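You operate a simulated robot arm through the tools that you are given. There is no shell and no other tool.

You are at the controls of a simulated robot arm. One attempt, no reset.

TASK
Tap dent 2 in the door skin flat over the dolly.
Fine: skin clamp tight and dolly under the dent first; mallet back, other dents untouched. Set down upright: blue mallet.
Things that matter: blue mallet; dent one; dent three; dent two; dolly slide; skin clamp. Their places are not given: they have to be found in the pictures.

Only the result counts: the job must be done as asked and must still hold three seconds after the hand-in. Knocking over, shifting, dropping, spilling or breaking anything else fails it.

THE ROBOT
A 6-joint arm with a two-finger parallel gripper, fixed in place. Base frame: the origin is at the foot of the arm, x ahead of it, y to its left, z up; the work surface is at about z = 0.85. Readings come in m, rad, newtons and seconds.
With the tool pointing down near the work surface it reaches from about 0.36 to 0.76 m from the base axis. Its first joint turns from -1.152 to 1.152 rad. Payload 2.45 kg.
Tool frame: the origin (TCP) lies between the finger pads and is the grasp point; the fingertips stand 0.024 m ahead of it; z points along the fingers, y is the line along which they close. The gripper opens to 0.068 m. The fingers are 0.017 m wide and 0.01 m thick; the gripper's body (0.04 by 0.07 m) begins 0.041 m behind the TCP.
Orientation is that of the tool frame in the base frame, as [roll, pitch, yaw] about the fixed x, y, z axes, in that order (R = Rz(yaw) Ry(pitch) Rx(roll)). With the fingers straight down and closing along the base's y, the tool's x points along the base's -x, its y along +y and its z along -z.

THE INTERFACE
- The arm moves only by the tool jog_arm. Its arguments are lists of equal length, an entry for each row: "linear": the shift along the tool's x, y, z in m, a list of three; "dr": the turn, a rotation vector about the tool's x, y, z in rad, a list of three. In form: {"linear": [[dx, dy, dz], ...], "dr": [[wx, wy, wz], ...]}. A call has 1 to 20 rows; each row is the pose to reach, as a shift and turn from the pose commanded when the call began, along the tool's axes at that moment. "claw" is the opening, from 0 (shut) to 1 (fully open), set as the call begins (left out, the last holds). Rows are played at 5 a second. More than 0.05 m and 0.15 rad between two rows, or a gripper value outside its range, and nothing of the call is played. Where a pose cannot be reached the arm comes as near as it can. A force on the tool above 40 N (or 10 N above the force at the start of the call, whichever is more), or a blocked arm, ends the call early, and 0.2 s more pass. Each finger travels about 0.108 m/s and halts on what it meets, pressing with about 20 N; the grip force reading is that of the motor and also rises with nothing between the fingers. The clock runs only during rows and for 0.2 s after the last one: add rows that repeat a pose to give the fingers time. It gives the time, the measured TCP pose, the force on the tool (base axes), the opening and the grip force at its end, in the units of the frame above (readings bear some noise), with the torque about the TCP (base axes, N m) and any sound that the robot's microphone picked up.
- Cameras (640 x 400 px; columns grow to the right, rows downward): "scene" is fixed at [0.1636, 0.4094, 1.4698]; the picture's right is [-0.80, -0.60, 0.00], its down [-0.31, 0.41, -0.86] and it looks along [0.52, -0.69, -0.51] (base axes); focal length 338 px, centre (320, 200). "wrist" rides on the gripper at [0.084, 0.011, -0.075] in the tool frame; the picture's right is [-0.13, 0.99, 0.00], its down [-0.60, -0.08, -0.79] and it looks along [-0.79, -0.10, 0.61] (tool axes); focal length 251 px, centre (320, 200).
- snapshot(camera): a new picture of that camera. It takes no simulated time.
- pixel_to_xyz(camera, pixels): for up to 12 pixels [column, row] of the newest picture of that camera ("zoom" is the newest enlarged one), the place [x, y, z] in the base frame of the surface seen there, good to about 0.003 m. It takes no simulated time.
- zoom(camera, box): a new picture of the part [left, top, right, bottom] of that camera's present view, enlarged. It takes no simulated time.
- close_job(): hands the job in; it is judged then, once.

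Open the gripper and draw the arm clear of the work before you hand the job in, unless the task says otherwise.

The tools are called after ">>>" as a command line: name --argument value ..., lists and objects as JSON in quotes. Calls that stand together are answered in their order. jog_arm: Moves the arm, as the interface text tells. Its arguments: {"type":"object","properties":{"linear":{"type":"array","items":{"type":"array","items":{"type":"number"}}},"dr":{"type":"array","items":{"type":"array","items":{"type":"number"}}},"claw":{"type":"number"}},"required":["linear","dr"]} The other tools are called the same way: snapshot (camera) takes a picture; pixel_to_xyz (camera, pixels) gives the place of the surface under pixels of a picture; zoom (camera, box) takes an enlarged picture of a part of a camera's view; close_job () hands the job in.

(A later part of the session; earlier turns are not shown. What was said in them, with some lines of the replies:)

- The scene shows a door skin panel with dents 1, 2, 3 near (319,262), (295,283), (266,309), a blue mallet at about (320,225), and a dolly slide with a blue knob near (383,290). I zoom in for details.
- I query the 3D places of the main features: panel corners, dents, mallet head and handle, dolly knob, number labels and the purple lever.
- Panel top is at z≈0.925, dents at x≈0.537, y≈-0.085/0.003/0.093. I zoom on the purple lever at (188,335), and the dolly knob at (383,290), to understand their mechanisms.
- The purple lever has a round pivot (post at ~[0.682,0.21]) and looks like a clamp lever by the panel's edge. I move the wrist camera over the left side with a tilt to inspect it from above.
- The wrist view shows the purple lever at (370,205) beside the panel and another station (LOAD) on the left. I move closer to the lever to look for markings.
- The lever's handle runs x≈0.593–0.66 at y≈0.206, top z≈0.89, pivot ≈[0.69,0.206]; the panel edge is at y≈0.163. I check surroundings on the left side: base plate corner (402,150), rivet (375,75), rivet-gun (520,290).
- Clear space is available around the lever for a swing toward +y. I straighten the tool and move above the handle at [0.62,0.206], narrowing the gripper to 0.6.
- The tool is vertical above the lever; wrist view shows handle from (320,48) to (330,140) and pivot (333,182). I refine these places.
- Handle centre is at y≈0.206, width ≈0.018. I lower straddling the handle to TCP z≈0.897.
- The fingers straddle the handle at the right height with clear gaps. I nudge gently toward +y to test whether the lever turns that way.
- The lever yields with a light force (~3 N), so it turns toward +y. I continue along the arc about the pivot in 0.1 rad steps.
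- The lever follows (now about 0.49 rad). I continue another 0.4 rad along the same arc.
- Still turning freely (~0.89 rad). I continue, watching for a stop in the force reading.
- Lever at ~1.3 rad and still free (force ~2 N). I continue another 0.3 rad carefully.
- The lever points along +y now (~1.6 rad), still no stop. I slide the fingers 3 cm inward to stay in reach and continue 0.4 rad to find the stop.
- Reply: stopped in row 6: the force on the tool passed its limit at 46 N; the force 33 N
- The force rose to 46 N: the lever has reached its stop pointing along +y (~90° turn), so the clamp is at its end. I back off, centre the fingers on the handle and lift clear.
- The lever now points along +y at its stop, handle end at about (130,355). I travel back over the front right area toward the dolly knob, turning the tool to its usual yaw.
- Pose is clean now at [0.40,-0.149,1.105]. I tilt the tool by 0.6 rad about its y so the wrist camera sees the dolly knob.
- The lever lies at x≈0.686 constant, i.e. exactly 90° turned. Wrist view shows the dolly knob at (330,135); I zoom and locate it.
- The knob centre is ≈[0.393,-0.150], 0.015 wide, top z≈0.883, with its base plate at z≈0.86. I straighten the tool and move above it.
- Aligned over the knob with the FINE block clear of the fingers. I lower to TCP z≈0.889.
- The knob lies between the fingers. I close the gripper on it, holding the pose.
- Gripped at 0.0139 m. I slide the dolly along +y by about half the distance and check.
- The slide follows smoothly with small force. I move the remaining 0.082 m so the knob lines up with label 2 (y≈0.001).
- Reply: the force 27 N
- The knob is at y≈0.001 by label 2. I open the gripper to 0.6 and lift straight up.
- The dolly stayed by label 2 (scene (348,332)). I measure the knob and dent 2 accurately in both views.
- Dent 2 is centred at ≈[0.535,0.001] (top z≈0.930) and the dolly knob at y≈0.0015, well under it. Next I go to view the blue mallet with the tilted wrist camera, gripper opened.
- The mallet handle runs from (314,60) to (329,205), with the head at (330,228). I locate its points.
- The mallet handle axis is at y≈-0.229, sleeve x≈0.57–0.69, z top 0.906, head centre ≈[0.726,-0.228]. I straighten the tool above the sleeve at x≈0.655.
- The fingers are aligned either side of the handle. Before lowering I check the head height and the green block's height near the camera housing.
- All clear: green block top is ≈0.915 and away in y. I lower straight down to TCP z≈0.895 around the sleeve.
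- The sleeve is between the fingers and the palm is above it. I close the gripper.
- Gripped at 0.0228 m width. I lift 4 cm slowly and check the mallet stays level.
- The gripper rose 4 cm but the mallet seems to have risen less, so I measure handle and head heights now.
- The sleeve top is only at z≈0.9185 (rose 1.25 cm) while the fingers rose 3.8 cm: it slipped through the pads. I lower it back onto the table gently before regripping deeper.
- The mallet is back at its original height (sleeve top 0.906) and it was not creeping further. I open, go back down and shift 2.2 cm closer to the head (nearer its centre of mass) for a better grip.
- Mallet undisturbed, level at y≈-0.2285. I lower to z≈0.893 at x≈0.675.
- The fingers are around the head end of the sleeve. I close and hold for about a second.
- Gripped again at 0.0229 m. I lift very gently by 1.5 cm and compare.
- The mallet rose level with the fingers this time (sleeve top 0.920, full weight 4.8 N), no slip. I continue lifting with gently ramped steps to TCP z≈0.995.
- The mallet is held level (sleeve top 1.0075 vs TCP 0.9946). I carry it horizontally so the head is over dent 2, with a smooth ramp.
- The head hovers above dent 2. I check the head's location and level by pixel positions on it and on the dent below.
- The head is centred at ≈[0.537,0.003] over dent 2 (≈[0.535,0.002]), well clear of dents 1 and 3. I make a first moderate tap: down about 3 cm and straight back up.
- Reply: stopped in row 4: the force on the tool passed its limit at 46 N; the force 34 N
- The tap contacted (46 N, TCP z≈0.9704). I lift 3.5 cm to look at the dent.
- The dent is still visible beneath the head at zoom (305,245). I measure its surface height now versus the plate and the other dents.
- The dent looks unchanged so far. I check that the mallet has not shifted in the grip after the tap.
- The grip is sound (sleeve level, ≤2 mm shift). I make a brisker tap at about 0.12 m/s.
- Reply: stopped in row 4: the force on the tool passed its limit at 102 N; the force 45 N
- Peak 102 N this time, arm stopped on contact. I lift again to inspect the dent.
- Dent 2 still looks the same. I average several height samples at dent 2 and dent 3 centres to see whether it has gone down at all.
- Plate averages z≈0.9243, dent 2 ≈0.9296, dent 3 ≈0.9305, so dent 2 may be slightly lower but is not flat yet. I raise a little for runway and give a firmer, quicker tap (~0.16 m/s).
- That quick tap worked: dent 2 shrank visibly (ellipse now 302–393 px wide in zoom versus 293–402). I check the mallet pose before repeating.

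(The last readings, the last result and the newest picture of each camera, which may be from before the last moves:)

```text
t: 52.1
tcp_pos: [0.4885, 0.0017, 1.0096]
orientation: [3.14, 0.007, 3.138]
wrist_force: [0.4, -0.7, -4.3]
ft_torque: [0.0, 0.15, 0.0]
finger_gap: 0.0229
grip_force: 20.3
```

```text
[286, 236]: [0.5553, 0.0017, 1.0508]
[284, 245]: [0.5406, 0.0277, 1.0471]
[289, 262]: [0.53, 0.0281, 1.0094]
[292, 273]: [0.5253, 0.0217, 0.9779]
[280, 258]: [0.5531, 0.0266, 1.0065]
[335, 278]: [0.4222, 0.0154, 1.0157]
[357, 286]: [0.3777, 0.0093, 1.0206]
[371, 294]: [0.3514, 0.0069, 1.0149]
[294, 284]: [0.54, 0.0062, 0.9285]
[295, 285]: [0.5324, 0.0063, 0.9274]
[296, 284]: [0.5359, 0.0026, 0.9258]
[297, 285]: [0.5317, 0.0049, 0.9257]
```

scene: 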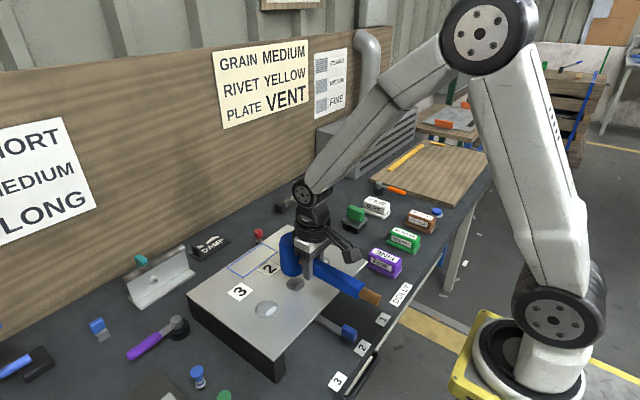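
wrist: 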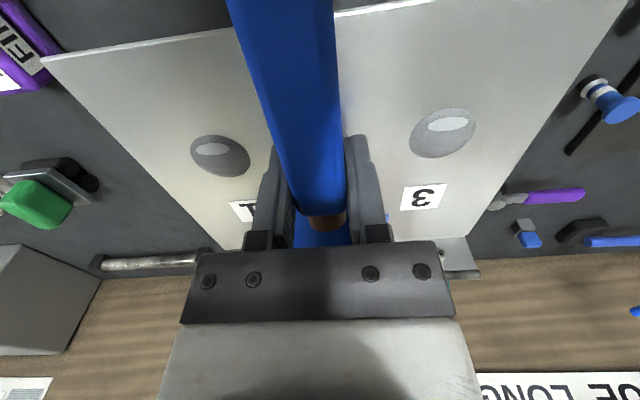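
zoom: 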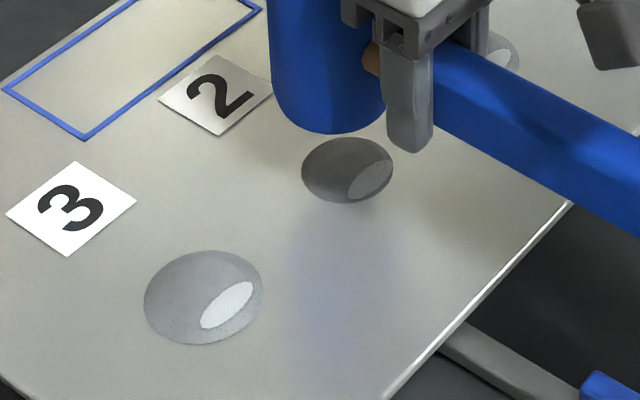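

The mallet is still level; the head centre drifted ~3 mm to x≈0.540, which I correct. I repeat the same quick tap.

>>> jog_arm --linear '[[0.001, 0, -0.006], [0.002, -0.001, -0.014], [0.003, -0.001, -0.021], [0.004, -0.002, -0.025], [0.004, -0.002, -0.025], [0.004, -0.002, -0.015], [0.004, -0.002, 0.009], [0.004, -0.002, 0.042], [0.004, -0.002, 0.02], [0.004, -0.002, 0]]' --dr '[[0, 0, 0], [0, 0, 0], [0, 0, 0], [0, 0, 0], [0, 0, 0], [0, 0, 0], [0, 0, 0], [0, 0, 0], [0, 0, 0], [0, 0, 0]]'

>>> zoom --camera "scene" --box '[250, 250, 330, 330]'

```text
t: 54.3
tcp_pos: [0.4822, -0.0014, 1.005]
orientation: [3.142, 0.01, 3.14]
wrist_force: [0.2, 0.4, -4.1]
ft_torque: [-0.01, 0.19, 0.0]
finger_gap: 0.0228
grip_force: 19.9
```

```text
5.00 times, centred on (290, 290) of scene
```

zoom: 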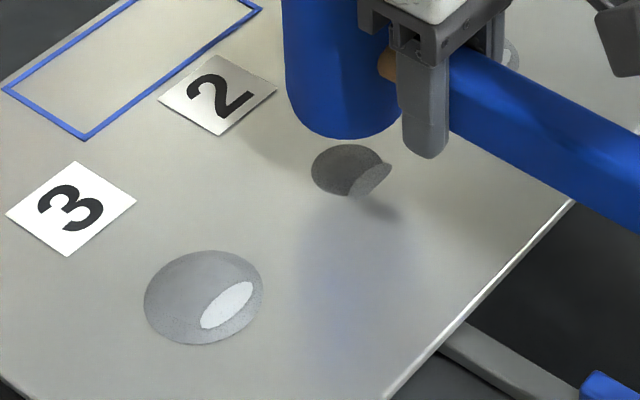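

Dent 2 shrank further (now ~311–390 px). I repeat the tap once more from the same position.

>>> jog_arm --linear '[[0, 0, -0.006], [-0.001, 0, -0.014], [-0.001, 0.001, -0.021], [-0.001, 0.001, -0.025], [-0.001, 0.001, -0.025], [-0.001, 0.001, -0.015], [-0.001, 0.001, 0.009], [-0.001, 0.001, 0.042], [-0.001, 0.001, 0.02], [-0.001, 0.001, 0]]' --dr '[[0, 0, 0], [0, 0, 0], [0, 0, 0], [0, 0, 0], [0, 0, 0], [0, 0, 0], [0, 0, 0], [0, 0, 0], [0, 0, 0], [0, 0, 0]]'

>>> zoom --camera "scene" --box '[250, 250, 330, 330]'

>>> snapshot --camera "wrist"

>>> snapshot --camera "scene"

```text
t: 56.5
tcp_pos: [0.483, -0.0011, 1.0072]
orientation: [3.141, 0.009, 3.14]
wrist_force: [-0.4, -0.3, -4.1]
ft_torque: [0.02, 0.21, 0.0]
finger_gap: 0.023
grip_force: 19.5
```

```text
5.00 times, centred on (290, 290) of scene
```

zoom: 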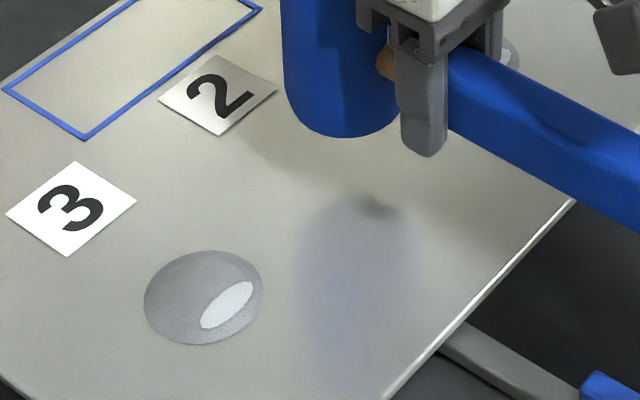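

```text
taken
```

wrist: 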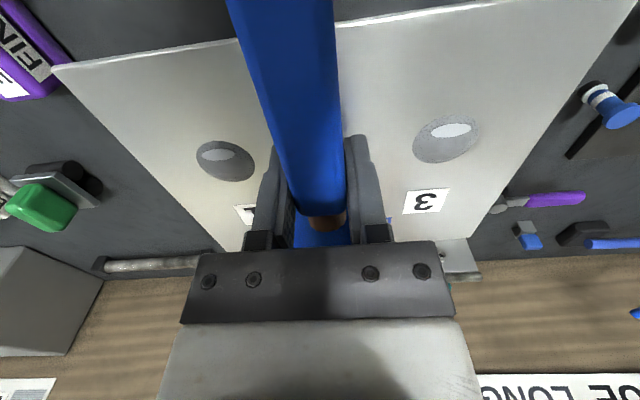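

```text
taken
```

scene: 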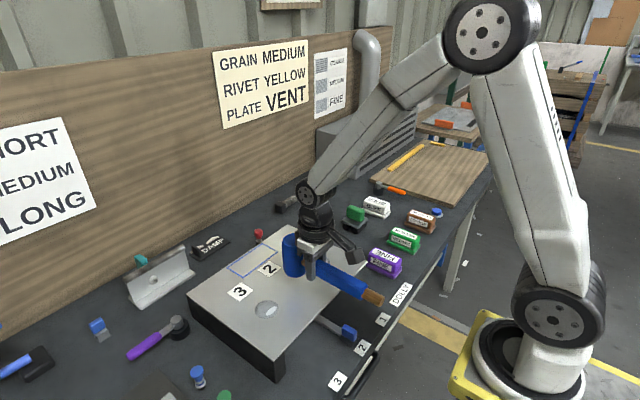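

Dent 2 is gone — the plate is flat there. Now I measure the mallet's pose in the grip before carrying it back.

>>> pixel_to_xyz --camera "scene" --pixels '[[288, 236], [287, 245], [291, 262], [294, 273], [283, 258], [287, 258], [284, 266], [335, 279], [345, 283], [357, 288], [295, 284], [293, 286]]'

>>> pixel_to_xyz --camera "wrist" --pixels '[[280, 10], [290, 40], [300, 40], [310, 60], [300, 80], [305, 100], [310, 130], [318, 160], [322, 190], [320, 200], [320, 234], [325, 215]]'

```text
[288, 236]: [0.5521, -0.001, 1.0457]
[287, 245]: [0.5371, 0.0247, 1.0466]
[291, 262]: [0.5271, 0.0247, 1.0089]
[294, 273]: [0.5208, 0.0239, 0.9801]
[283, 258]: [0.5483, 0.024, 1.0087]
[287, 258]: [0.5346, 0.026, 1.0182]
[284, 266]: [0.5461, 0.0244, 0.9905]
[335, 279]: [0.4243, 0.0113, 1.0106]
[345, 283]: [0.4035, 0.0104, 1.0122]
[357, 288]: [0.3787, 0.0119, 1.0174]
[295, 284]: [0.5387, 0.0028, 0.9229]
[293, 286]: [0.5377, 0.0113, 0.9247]
```

```text
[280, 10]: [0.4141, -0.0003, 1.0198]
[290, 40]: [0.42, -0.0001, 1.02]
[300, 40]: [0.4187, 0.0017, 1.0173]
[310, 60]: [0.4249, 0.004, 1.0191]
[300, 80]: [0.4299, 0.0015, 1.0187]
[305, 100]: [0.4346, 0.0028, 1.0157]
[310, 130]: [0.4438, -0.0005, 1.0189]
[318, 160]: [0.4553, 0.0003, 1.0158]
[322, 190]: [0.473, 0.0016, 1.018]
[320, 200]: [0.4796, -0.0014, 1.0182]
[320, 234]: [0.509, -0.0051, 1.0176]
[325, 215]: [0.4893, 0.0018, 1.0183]
```

The handle is level (z≈1.018 along its length) and the plate at dent 2 reads 0.923–0.925. I carry the mallet back the same way, reversing the earlier shift, and remove the small tool tilt.

>>> jog_arm --linear '[[-0.0019, -0.0023, 0], [-0.0076, -0.0092, 0], [-0.0171, -0.0206, 0], [-0.0304, -0.0366, 0], [-0.0456, -0.055, 0], [-0.0608, -0.0733, 0], [-0.076, -0.0916, 0], [-0.0912, -0.1099, 0], [-0.1064, -0.1282, 0], [-0.1216, -0.1466, 0], [-0.1368, -0.1649, 0], [-0.152, -0.1832, 0], [-0.1653, -0.1992, 0], [-0.1767, -0.213, 0], [-0.1843, -0.2221, 0], [-0.1881, -0.2267, 0], [-0.19, -0.229, 0], [-0.19, -0.229, 0]]' --dr '[[0, 0, 0], [0, 0.001, 0], [0, 0.002, 0], [0, 0.003, 0], [0, 0.004, 0], [0, 0.005, 0], [0, 0.006, 0], [0, 0.007, 0], [0, 0.008, 0], [0, 0.009, 0], [0, 0.009, 0], [0, 0.009, 0], [0, 0.009, 0], [0, 0.009, 0], [0, 0.009, 0], [0, 0.009, 0], [0, 0.009, 0], [0, 0.009, 0]]'

>>> snapshot --camera "scene"

>>> snapshot --camera "wrist"

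>>> zoom --camera "scene" --box '[230, 180, 390, 330]'

```text
t: 60.3
tcp_pos: [0.6714, -0.2309, 1.0078]
orientation: [3.139, -0.001, 3.14]
wrist_force: [-0.1, -0.4, -2.7]
ft_torque: [0.01, 0.16, 0.04]
finger_gap: 0.0227
grip_force: 19.9
```

```text
taken
```

scene: 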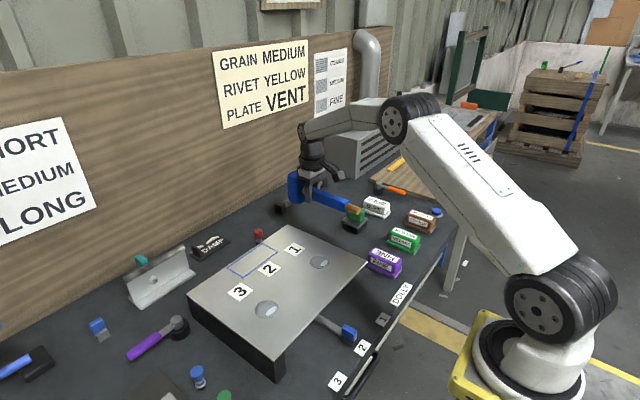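

```text
taken
```

wrist: 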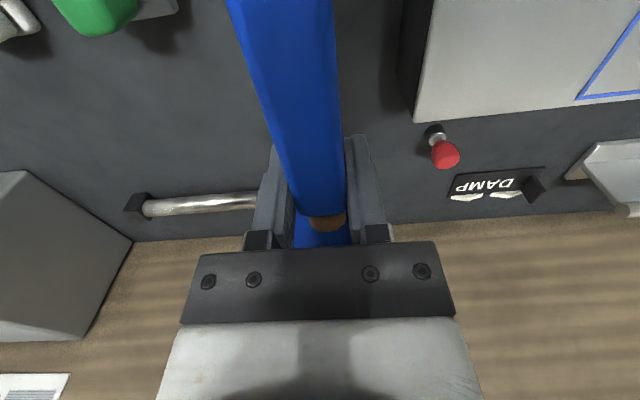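

```text
2.67 times, centred on (310, 255) of scene
```

zoom: 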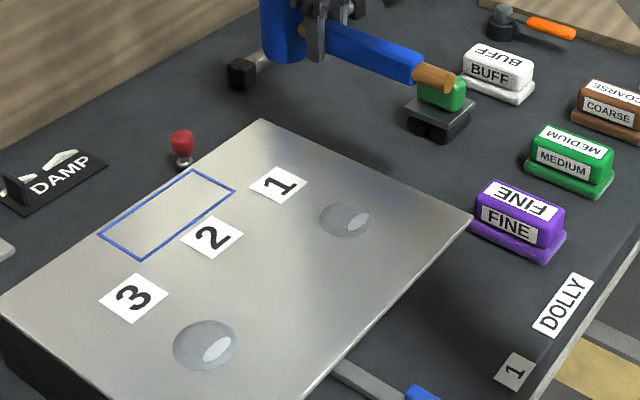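

Dent 2 is completely flat, dents 1 and 3 intact. Now I check the mallet's exact position for the set-down.

>>> zoom --camera "scene" --box '[270, 150, 390, 240]'

>>> pixel_to_xyz --camera "wrist" --pixels '[[280, 10], [300, 40], [300, 80], [305, 100], [310, 130], [318, 160], [322, 190], [320, 234], [268, 90], [335, 90], [285, 150], [345, 150]]'

>>> pixel_to_xyz --camera "scene" --pixels '[[295, 177], [292, 180], [290, 190], [296, 195], [300, 195], [305, 195], [335, 203], [345, 208], [357, 214], [352, 212], [290, 177], [300, 178]]'

```text
4.44 times, centred on (330, 195) of scene
```

zoom: 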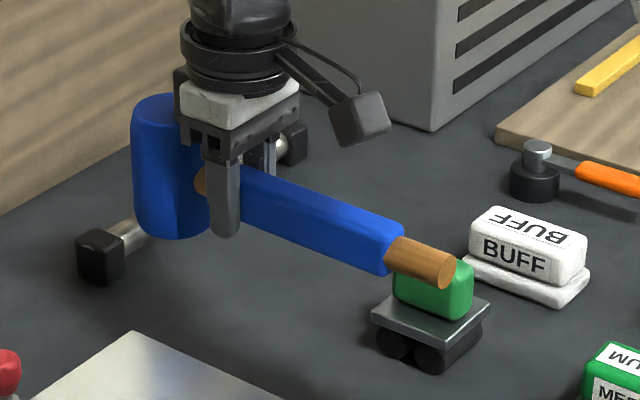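

```text
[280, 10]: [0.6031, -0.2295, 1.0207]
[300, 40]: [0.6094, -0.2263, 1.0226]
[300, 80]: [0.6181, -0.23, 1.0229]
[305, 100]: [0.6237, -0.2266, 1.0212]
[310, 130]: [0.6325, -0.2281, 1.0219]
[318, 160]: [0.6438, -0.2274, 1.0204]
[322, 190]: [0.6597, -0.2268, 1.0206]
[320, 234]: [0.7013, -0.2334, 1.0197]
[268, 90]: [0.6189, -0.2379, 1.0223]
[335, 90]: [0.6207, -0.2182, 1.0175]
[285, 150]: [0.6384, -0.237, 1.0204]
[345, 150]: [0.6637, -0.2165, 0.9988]
```

```text
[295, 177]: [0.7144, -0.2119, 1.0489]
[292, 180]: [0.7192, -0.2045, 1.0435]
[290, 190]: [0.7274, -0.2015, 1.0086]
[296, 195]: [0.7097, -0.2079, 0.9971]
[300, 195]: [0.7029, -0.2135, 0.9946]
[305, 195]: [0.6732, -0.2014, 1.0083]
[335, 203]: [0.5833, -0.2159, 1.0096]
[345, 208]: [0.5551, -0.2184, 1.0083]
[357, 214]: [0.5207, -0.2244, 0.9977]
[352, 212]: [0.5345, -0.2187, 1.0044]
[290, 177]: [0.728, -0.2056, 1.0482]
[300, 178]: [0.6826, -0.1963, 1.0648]
```

Handle centre y≈-0.228 matches the original; x is ~3 mm short, which I correct while lowering 10.8 cm gently.

>>> jog_arm --linear '[[-0.0005, 0, 0.003], [-0.001, 0, 0.009], [-0.0015, 0, 0.017], [-0.002, 0, 0.026], [-0.0025, 0, 0.035], [-0.003, 0, 0.044], [-0.003, 0, 0.053], [-0.003, 0, 0.062], [-0.003, 0, 0.071], [-0.003, 0, 0.08], [-0.003, 0, 0.088], [-0.003, 0, 0.095], [-0.003, 0, 0.101], [-0.003, 0, 0.105], [-0.003, 0, 0.108], [-0.003, 0, 0.108]]' --dr '[[0, 0, 0], [0, 0, 0], [0, 0, 0], [0, 0, 0], [0, 0, 0], [0, 0, 0], [0, 0, 0], [0, 0, 0], [0, 0, 0], [0, 0, 0], [0, 0, 0], [0, 0, 0], [0, 0, 0], [0, 0, 0], [0, 0, 0], [0, 0, 0]]'

>>> snapshot --camera "wrist"

>>> pixel_to_xyz --camera "wrist" --pixels '[[280, 10], [300, 40], [300, 80], [305, 100], [310, 130], [318, 160], [322, 190], [320, 234], [268, 90], [335, 90], [285, 150]]'

>>> zoom --camera "scene" --box '[270, 180, 370, 260]'

```text
t: 63.7
tcp_pos: [0.6737, -0.229, 0.9001]
orientation: [3.139, -0.002, 3.14]
wrist_force: [-0.5, -0.4, -3.5]
ft_torque: [-0.01, 0.2, 0.02]
finger_gap: 0.0226
grip_force: 20.4
```

```text
taken
```

wrist: 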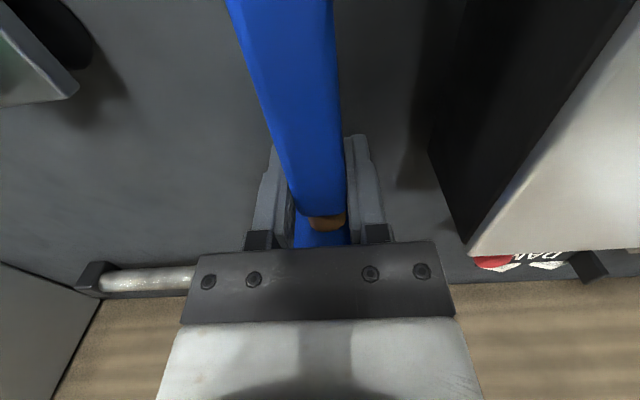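

```text
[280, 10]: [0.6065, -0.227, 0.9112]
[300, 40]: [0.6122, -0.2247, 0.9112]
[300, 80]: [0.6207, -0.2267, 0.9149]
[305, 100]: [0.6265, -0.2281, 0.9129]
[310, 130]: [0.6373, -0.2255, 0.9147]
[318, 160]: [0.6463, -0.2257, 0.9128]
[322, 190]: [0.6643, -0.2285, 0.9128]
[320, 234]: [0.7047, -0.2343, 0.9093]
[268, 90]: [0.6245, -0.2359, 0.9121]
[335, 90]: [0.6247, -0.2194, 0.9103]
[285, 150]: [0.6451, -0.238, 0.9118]
```

```text
5.00 times, centred on (320, 220) of scene
```

zoom: 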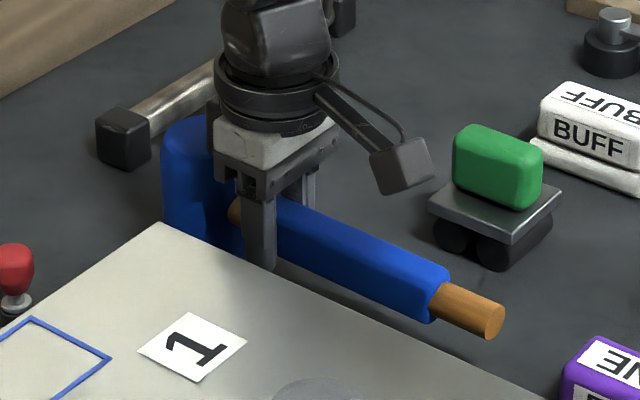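

Sleeve top is at ≈0.9127, about 6–7 mm above its resting height. I lower the last millimetres slowly and watch the force.

>>> jog_arm --linear '[[0, 0, 0.002], [0, 0, 0.004], [0, 0, 0.005], [0, 0, 0.006], [0, 0, 0.006]]' --dr '[[0, 0, 0], [0, 0, 0], [0, 0, 0], [0, 0, 0], [0, 0, 0]]'

```text
t: 64.9
tcp_pos: [0.6749, -0.229, 0.8944]
orientation: [-3.14, 0.0, 3.141]
wrist_force: [-0.6, 0.6, -3.9]
ft_torque: [-0.04, 0.18, 0.0]
finger_gap: 0.0229
grip_force: 20.2
```

Still carrying the full weight (-3.9 N), so not yet touching. I lower by another 1 mm increments.

>>> jog_arm --linear '[[0, 0, 0.0005], [0, 0, 0.001], [0, 0, 0.001]]' --dr '[[0, 0, 0], [0, 0, 0], [0, 0, 0]]'

```text
t: 65.7
tcp_pos: [0.6757, -0.2298, 0.8931]
orientation: [3.139, -0.002, 3.139]
wrist_force: [-1.1, -0.2, -4.7]
ft_torque: [-0.01, 0.16, 0.0]
finger_gap: 0.0229
grip_force: 19.8
```

Force is unchanged; I go 1 mm further.

>>> jog_arm --linear '[[0, 0, 0.0005], [0, 0, 0.001], [0, 0, 0.001]]' --dr '[[0, 0, 0], [0, 0, 0], [0, 0, 0]]'

>>> snapshot --camera "wrist"

>>> pixel_to_xyz --camera "wrist" --pixels '[[280, 10], [300, 40], [300, 80], [305, 100], [310, 130], [318, 160], [322, 190], [310, 70], [300, 120], [310, 150], [300, 60]]'

```text
t: 66.5
tcp_pos: [0.6748, -0.2293, 0.8931]
orientation: [3.141, -0.001, 3.139]
wrist_force: [-4.5, 0.4, 2.5]
ft_torque: [-0.01, 0.14, 0.0]
finger_gap: 0.0228
grip_force: 20.3
```

```text
taken
```

wrist: 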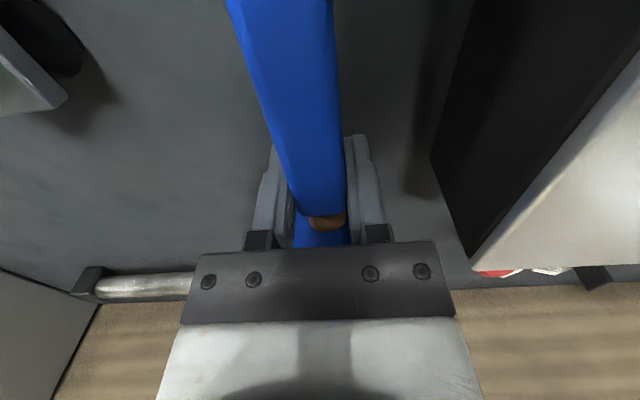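

```text
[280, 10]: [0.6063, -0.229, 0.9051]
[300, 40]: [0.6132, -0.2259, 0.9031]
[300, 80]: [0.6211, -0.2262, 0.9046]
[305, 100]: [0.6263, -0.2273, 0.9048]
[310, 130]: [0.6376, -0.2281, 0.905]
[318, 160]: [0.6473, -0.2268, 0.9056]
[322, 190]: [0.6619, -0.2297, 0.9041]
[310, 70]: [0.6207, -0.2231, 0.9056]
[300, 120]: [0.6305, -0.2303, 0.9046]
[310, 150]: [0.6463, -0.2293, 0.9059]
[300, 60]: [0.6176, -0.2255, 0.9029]
```

Contact with the table: force turned to +2.5 N and sleeve top reads 0.905. I open the gripper and hold.

>>> jog_arm --linear '[[0, 0, 0], [0, 0, 0], [0, 0, 0], [0, 0, 0]]' --dr '[[0, 0, 0], [0, 0, 0], [0, 0, 0], [0, 0, 0]]' --claw 1

>>> snapshot --camera "wrist"

>>> zoom --camera "scene" --box '[270, 180, 370, 260]'

```text
t: 67.5
tcp_pos: [0.676, -0.2303, 0.8929]
orientation: [-3.14, 0.0, 3.14]
wrist_force: [1.1, -0.1, 2.6]
ft_torque: [0.02, -0.11, 0.02]
finger_gap: 0.0682
grip_force: 0.1
```

```text
taken
```

wrist: 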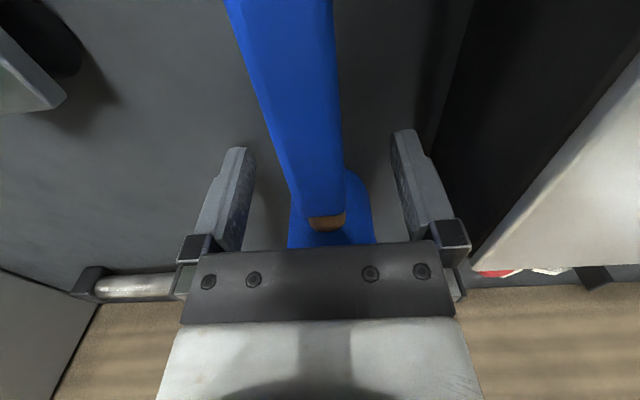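

```text
5.00 times, centred on (320, 220) of scene
```

zoom: 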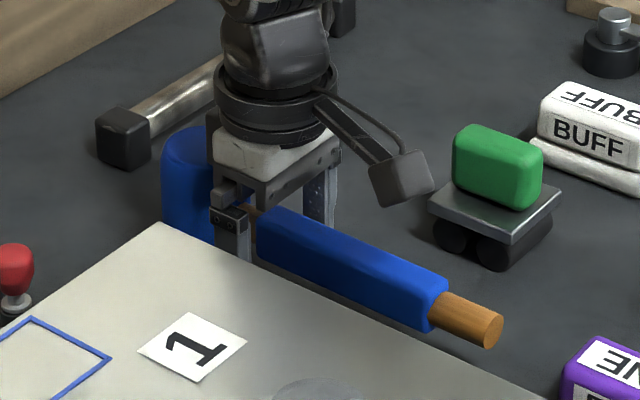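

The mallet stands upright at its place with the fingers open. I lift straight up slowly, then clear.

>>> jog_arm --linear '[[0, 0, -0.005], [0, 0, -0.015], [0, 0, -0.03], [0, 0, -0.05], [0, 0, -0.08], [0, 0, -0.12], [0, 0, -0.16]]' --dr '[[0, 0, 0], [0, 0, 0], [0, 0, 0], [0, 0, 0], [0, 0, 0], [0, 0, 0], [0, 0, 0]]'

>>> snapshot --camera "scene"

>>> snapshot --camera "wrist"

>>> zoom --camera "scene" --box '[260, 160, 460, 300]'

```text
t: 69.1
tcp_pos: [0.6729, -0.2308, 1.0523]
orientation: [3.141, -0.001, 3.139]
wrist_force: [-0.1, -0.3, -0.2]
ft_torque: [-0.01, -0.01, 0.03]
finger_gap: 0.0677
grip_force: 0.0
```

```text
taken
```

scene: 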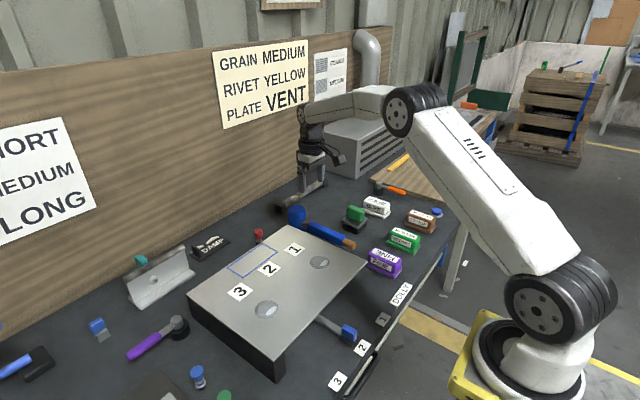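

```text
taken
```

wrist: 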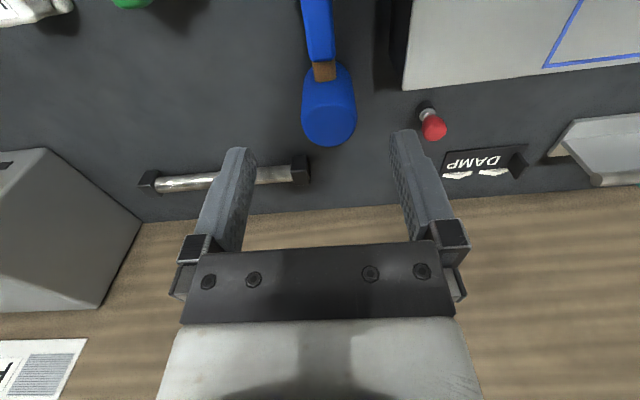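

```text
2.86 times, centred on (360, 230) of scene
```

zoom: 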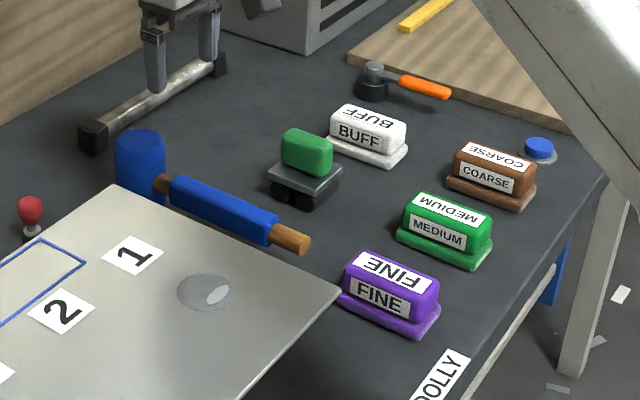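

The mallet stands upright within ~3 mm of its original spot, dent 2 is flat, dents 1 and 3 look untouched. I draw the arm back to its starting pose, well clear.

>>> jog_arm --linear '[[0, 0, -0.035], [0.022, 0.007, -0.07], [0.05, 0.016, -0.1], [0.08, 0.025, -0.13], [0.11, 0.035, -0.16], [0.14, 0.045, -0.19], [0.17, 0.054, -0.215], [0.199, 0.063, -0.242], [0.199, 0.063, -0.242]]' --dr '[[0, 0, 0], [0, 0, 0], [0, 0, 0], [0, 0, 0], [0, 0, 0], [0, 0, 0], [0, 0, 0], [0, 0, 0], [0, 0, 0]]'

>>> snapshot --camera "scene"

>>> snapshot --camera "wrist"

>>> zoom --camera "scene" --box '[180, 200, 420, 400]'

```text
t: 71.1
tcp_pos: [0.4756, -0.1682, 1.2954]
orientation: [3.138, -0.002, 3.14]
wrist_force: [-0.6, -0.1, 0.0]
ft_torque: [0.01, 0.0, 0.03]
finger_gap: 0.068
grip_force: 0.0
```

```text
taken
```

scene: 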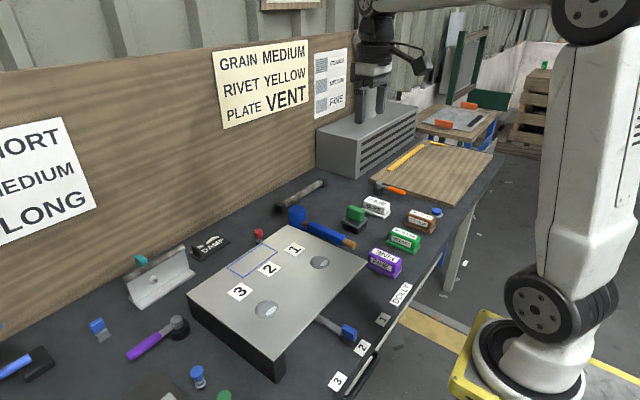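

```text
taken
```

wrist: 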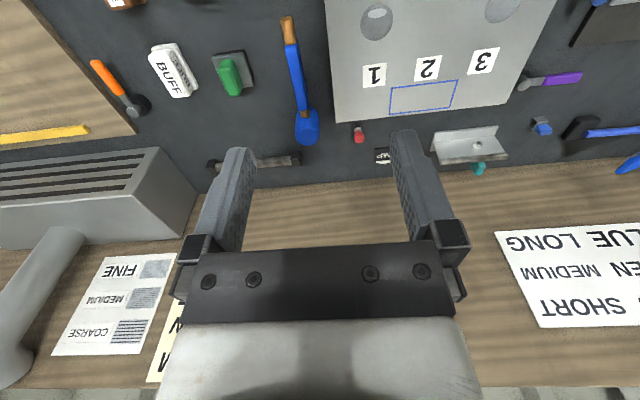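

```text
2.00 times, centred on (300, 300) of scene
```

zoom: 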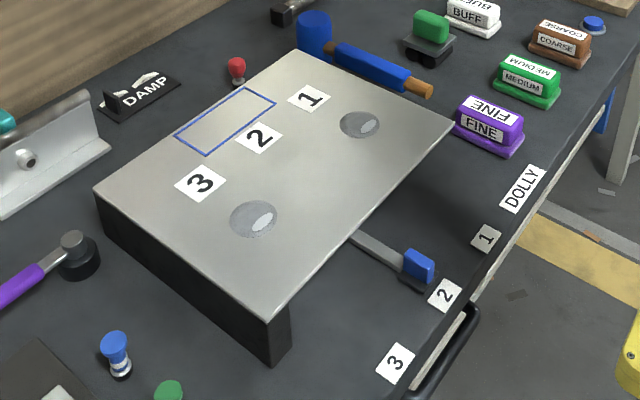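

The final pictures show dent 2 flat and dents 1 and 3 as before. The lever is at its stop, the dolly is at 2, the mallet stands upright at its place, and the arm is clear with the gripper open. I hand in the job.

>>> close_job

```text
The job is handed in.
```

Dent 2 is tapped flat over the dolly and the job is handed in. I don't have the judge's result. The final pictures show the plate smooth at dent 2 and dents 1 and 3 unchanged.

- **Skin clamp:** I took the purple lever beside the panel to be the skin clamp and turned it 90° to its stop before tapping. It carries no marking, so "tight" rests on it having started at the other end of its travel.
- **Dolly:** The slide sits at label 2, with its knob at y ≈ 0.0015 m, within 1 mm of the dent's y, and was there before the first tap.
- **Taps:** It took five. The first two, at about 0.05 and 0.1 m/s, did not visibly change the dent, and both tripped the force stop (46 N and 102 N). Three quicker ones at about 0.16 m/s took it down to flat.
- **Mallet:** It stands upright about 3–4 mm from where it started. It slipped in the grip on the first lift, so I lowered it, took a new grip nearer the head and lifted again.

Nothing else on the bench looks moved, and the arm is back at its starting pose with the gripper open.
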